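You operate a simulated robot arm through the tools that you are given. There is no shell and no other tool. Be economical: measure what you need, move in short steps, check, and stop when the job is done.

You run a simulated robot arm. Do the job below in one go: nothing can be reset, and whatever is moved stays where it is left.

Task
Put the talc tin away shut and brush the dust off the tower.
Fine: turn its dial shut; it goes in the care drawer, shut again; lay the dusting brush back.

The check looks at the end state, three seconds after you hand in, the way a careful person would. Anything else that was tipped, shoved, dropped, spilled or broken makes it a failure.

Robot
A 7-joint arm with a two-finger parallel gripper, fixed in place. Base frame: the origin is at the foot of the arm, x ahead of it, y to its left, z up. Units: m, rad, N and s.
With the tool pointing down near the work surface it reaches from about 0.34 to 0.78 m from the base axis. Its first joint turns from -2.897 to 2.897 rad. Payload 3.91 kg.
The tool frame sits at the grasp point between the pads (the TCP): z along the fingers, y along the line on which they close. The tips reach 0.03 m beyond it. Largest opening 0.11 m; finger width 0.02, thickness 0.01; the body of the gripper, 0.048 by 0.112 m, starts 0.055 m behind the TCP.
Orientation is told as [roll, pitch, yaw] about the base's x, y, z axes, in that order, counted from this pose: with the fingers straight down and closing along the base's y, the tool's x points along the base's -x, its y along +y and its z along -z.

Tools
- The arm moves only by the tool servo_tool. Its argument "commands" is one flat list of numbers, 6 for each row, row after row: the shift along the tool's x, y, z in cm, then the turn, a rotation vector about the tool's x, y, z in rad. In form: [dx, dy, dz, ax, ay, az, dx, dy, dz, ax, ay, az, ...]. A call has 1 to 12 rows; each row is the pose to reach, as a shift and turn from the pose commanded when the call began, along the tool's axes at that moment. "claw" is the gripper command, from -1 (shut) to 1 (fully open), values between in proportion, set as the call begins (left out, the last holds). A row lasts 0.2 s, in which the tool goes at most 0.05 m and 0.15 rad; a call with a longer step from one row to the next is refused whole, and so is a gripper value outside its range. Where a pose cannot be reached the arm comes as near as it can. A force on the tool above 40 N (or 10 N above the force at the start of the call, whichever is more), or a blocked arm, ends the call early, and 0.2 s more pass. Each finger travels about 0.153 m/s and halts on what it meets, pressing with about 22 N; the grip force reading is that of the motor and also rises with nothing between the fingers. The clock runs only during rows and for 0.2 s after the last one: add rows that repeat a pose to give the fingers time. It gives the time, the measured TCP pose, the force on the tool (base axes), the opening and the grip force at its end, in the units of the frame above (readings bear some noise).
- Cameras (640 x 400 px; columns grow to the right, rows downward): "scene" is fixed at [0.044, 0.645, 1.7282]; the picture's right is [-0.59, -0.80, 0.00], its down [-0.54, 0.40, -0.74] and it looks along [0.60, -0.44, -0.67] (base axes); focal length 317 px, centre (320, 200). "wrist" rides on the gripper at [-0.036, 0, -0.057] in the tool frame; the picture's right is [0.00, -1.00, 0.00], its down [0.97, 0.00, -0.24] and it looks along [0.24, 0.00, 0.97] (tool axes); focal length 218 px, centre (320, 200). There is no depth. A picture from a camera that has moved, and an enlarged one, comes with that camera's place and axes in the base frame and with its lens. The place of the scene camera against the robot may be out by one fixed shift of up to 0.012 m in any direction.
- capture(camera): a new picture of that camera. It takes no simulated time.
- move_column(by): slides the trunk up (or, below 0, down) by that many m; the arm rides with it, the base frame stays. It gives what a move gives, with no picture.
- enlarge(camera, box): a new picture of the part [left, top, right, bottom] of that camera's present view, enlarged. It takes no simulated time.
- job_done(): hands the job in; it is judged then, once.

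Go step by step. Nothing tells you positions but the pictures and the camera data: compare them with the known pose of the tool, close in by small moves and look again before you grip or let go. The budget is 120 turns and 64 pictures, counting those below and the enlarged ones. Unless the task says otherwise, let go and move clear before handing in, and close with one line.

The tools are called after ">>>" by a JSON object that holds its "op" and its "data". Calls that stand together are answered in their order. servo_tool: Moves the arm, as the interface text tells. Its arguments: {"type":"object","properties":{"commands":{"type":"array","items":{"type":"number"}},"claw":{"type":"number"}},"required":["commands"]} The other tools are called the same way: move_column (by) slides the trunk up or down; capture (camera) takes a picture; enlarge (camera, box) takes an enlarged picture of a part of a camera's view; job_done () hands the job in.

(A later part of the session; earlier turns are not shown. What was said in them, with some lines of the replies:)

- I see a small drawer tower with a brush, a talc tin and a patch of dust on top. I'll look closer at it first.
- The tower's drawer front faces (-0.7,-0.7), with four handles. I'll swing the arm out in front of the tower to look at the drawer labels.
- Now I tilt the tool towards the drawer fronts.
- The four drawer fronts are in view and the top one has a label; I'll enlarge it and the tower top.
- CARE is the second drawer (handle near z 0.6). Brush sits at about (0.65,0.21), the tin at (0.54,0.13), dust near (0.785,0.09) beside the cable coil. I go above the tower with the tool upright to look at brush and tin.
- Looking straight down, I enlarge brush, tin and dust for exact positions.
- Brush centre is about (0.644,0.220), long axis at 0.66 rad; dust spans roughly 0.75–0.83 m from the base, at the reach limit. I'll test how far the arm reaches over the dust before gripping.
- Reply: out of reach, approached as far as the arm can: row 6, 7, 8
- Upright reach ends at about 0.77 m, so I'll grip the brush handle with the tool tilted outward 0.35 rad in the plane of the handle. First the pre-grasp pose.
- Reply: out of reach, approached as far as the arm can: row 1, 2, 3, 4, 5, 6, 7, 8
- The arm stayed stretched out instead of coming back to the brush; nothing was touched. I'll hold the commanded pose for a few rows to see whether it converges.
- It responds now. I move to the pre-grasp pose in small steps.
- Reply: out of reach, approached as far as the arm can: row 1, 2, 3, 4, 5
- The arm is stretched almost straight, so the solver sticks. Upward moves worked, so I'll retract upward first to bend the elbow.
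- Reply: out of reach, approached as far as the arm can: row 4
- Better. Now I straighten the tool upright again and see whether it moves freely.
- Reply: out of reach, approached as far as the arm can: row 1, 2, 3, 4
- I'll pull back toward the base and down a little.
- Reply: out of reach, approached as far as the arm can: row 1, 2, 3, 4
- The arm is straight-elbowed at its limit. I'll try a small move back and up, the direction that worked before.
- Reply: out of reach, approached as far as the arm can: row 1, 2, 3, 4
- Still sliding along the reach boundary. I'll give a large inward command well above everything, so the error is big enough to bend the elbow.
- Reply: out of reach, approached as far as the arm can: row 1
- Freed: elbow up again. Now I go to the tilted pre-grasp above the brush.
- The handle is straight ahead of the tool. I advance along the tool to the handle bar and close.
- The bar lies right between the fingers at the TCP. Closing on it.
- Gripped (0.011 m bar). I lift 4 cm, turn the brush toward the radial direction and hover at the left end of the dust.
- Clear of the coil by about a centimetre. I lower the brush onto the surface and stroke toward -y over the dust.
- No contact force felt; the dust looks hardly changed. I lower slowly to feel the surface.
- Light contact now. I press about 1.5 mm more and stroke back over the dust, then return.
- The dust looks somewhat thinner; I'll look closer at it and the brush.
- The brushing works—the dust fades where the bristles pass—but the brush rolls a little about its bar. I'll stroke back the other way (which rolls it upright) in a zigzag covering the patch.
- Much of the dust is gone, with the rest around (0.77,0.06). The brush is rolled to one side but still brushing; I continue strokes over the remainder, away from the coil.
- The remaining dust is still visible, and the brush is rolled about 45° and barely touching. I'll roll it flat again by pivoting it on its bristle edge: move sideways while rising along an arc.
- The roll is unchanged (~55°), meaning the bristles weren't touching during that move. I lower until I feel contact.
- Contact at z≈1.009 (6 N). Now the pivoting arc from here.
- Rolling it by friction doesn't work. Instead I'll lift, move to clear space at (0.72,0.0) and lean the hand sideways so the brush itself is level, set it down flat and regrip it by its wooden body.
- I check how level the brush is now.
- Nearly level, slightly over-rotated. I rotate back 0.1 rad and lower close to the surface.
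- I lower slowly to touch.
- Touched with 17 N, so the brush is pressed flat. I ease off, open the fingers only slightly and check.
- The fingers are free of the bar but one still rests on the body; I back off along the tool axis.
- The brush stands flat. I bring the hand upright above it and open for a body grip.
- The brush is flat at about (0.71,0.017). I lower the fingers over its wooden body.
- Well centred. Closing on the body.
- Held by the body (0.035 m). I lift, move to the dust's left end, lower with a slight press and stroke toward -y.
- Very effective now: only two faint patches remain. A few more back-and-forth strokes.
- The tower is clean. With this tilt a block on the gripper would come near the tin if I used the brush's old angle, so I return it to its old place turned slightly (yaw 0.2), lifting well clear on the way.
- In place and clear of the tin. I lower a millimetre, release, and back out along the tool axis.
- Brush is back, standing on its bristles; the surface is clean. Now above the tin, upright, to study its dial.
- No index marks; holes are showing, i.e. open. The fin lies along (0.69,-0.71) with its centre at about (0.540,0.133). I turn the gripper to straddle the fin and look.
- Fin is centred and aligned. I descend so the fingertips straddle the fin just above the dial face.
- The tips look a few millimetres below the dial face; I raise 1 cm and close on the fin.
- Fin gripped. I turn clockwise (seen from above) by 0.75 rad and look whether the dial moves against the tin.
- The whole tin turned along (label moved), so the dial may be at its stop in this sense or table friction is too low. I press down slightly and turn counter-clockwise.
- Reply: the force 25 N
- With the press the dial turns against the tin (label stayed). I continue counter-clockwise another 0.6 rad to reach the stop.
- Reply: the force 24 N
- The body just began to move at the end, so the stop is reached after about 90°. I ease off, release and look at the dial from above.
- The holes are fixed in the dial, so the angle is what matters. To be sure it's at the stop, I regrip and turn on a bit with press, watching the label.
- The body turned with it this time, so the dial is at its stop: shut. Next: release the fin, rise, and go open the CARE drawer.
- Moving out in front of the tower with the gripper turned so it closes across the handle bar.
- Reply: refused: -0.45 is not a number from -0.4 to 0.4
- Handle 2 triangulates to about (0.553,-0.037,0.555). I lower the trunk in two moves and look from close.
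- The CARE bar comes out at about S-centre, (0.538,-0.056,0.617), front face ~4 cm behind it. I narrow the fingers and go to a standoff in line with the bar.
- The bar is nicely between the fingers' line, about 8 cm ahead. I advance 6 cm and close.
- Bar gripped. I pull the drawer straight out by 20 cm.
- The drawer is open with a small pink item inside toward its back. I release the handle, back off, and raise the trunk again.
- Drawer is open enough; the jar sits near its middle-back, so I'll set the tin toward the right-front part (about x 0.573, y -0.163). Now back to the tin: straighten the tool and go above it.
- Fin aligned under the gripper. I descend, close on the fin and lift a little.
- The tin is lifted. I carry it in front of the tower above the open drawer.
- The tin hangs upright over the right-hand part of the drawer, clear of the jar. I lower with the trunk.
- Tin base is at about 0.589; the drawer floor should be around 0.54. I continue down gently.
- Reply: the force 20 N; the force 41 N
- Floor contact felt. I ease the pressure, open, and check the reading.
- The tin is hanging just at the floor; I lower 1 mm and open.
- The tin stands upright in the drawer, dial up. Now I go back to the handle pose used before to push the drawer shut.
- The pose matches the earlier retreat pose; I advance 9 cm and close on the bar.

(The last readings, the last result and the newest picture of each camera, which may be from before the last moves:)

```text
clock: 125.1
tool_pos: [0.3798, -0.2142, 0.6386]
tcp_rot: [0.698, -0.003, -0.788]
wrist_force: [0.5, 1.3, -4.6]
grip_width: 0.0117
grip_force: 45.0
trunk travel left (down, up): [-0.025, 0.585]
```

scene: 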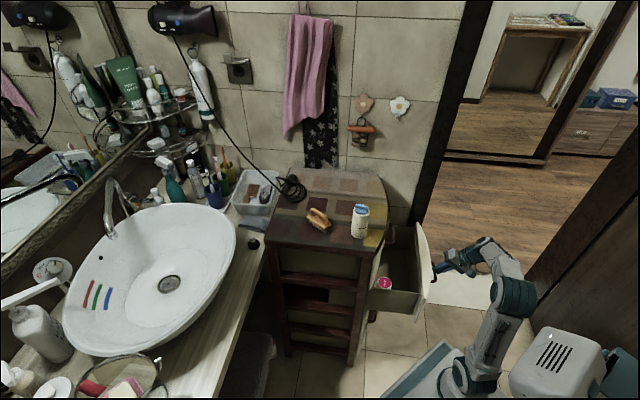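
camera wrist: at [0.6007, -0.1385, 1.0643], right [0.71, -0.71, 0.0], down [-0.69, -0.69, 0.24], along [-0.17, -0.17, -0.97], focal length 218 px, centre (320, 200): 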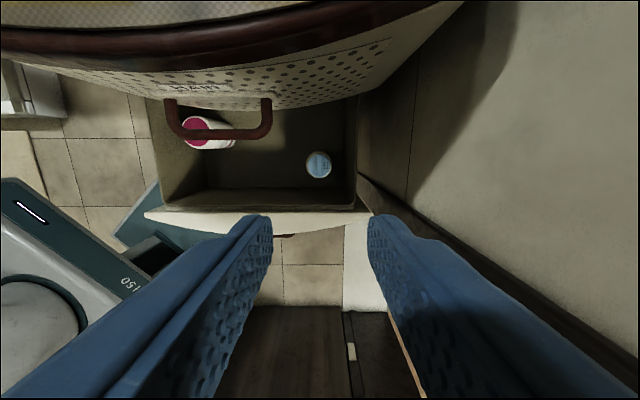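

Gripped. I push it in slowly, in two calls so the tin stays steady.

>>> {"op": "servo_tool", "data": {"commands": [0, 0.4, 0.33, 0, 0, 0, 0, 1, 0.84, 0, 0, 0, 0, 1.7, 1.43, 0, 0, 0, 0, 2.4, 2.02, 0, 0, 0, 0, 3.1, 2.61, 0, 0, 0, 0, 3.8, 3.2, 0, 0, 0, 0, 4.5, 3.79, 0, 0, 0, 0, 5.2, 4.38, 0, 0, 0, 0, 5.9, 4.97, 0, 0, 0, 0, 6.6, 5.56, 0, 0, 0, 0, 7.3, 6.15, 0, 0, 0, 0, 7.8, 6.57, 0, 0, 0]}}

>>> {"op": "servo_tool", "data": {"commands": [0, 0.4, 0.33, 0, 0, 0, 0, 1, 0.84, 0, 0, 0, 0, 1.7, 1.43, 0, 0, 0, 0, 2.4, 2.02, 0, 0, 0, 0, 3.1, 2.61, 0, 0, 0, 0, 3.8, 3.2, 0, 0, 0, 0, 4.5, 3.79, 0, 0, 0, 0, 5.2, 4.38, 0, 0, 0, 0, 5.9, 4.97, 0, 0, 0, 0, 6.6, 5.56, 0, 0, 0, 0, 7.2, 6.06, 0, 0, 0, 0, 7.7, 6.48, 0, 0, 0]}}

```text
clock: 127.7
tool_pos: [0.453, -0.1407, 0.6392]
tcp_rot: [0.701, -0.001, -0.787]
wrist_force: [1.2, -2.3, -8.5]
grip_width: 0.0113
grip_force: 44.8
trunk travel left (down, up): [-0.025, 0.585]
```

```text
clock: 130.3
tool_pos: [0.5222, -0.0709, 0.6398]
tcp_rot: [0.697, -0.001, -0.787]
wrist_force: [-28.5, 4.4, -5.0]
grip_width: 0.0116
grip_force: 45.4
trunk travel left (down, up): [-0.025, 0.585]
```

It's back at its original position against the stop (shut). I release and back off, then raise the trunk.

>>> {"op": "servo_tool", "data": {"commands": [0, 0, 0, 0, 0, 0, 0, 0, 0, 0, 0, 0], "claw": -0.5}}

>>> {"op": "servo_tool", "data": {"commands": [0, 0, -3, 0, 0, 0, 0, 0, -6, 0, 0, 0, 0, -3, -9, 0, 0, 0, 0, -6, -12, 0, 0, 0, 0, -9, -15, 0, 0, 0]}}

>>> {"op": "move_column", "data": {"by": 0.4}}

>>> {"op": "move_column", "data": {"by": 0.15}}

```text
clock: 130.9
tool_pos: [0.5262, -0.0704, 0.6397]
tcp_rot: [0.7, -0.003, -0.788]
wrist_force: [-0.3, -0.4, -0.1]
grip_width: 0.0275
grip_force: 0.1
trunk travel left (down, up): [-0.025, 0.585]
```

```text
clock: 132.1
tool_pos: [0.4075, -0.1859, 0.6978]
tcp_rot: [0.699, -0.003, -0.785]
wrist_force: [0.4, 0.4, -0.5]
grip_width: 0.0277
grip_force: 0.1
trunk travel left (down, up): [-0.025, 0.585]
```

```text
clock: 135.9
tool_pos: [0.4087, -0.1856, 1.0971]
tcp_rot: [0.699, -0.002, -0.788]
wrist_force: [0.1, -0.6, -0.3]
grip_width: 0.0273
grip_force: 0.1
trunk travel left (down, up): [-0.425, 0.185]
```

```text
clock: 137.7
tool_pos: [0.4088, -0.1867, 1.248]
tcp_rot: [0.7, -0.002, -0.786]
wrist_force: [-0.3, 0.4, 0.2]
grip_width: 0.0276
grip_force: 0.0
trunk travel left (down, up): [-0.575, 0.035]
```

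Last picture: a final check of the scene.

>>> {"op": "enlarge", "data": {"camera": "scene", "box": [230, 150, 430, 330]}}

```text
2.22 times, centred on (330, 240) of scene
camera zoom: at [0.044, 0.645, 1.7282], right [-0.59, -0.8, 0.0], down [-0.54, 0.4, -0.74], along [0.6, -0.44, -0.67], focal length 705 px, centre (298, 111)
```

zoom: 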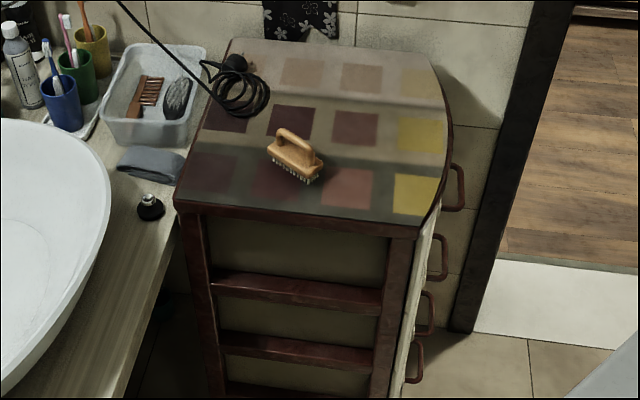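

The tower top is clean, the brush stands on its bristles in its old place, and the drawers are flush with the tin inside. The gripper is clear, so I hand in.

>>> {"op": "job_done", "data": {}}

```text
The job is handed in.
```

The talc tin is dialled shut and standing upright in the closed CARE drawer. The dust is brushed off the tower, and the brush is back in its old spot on its bristles, turned about 26° from how it first lay.
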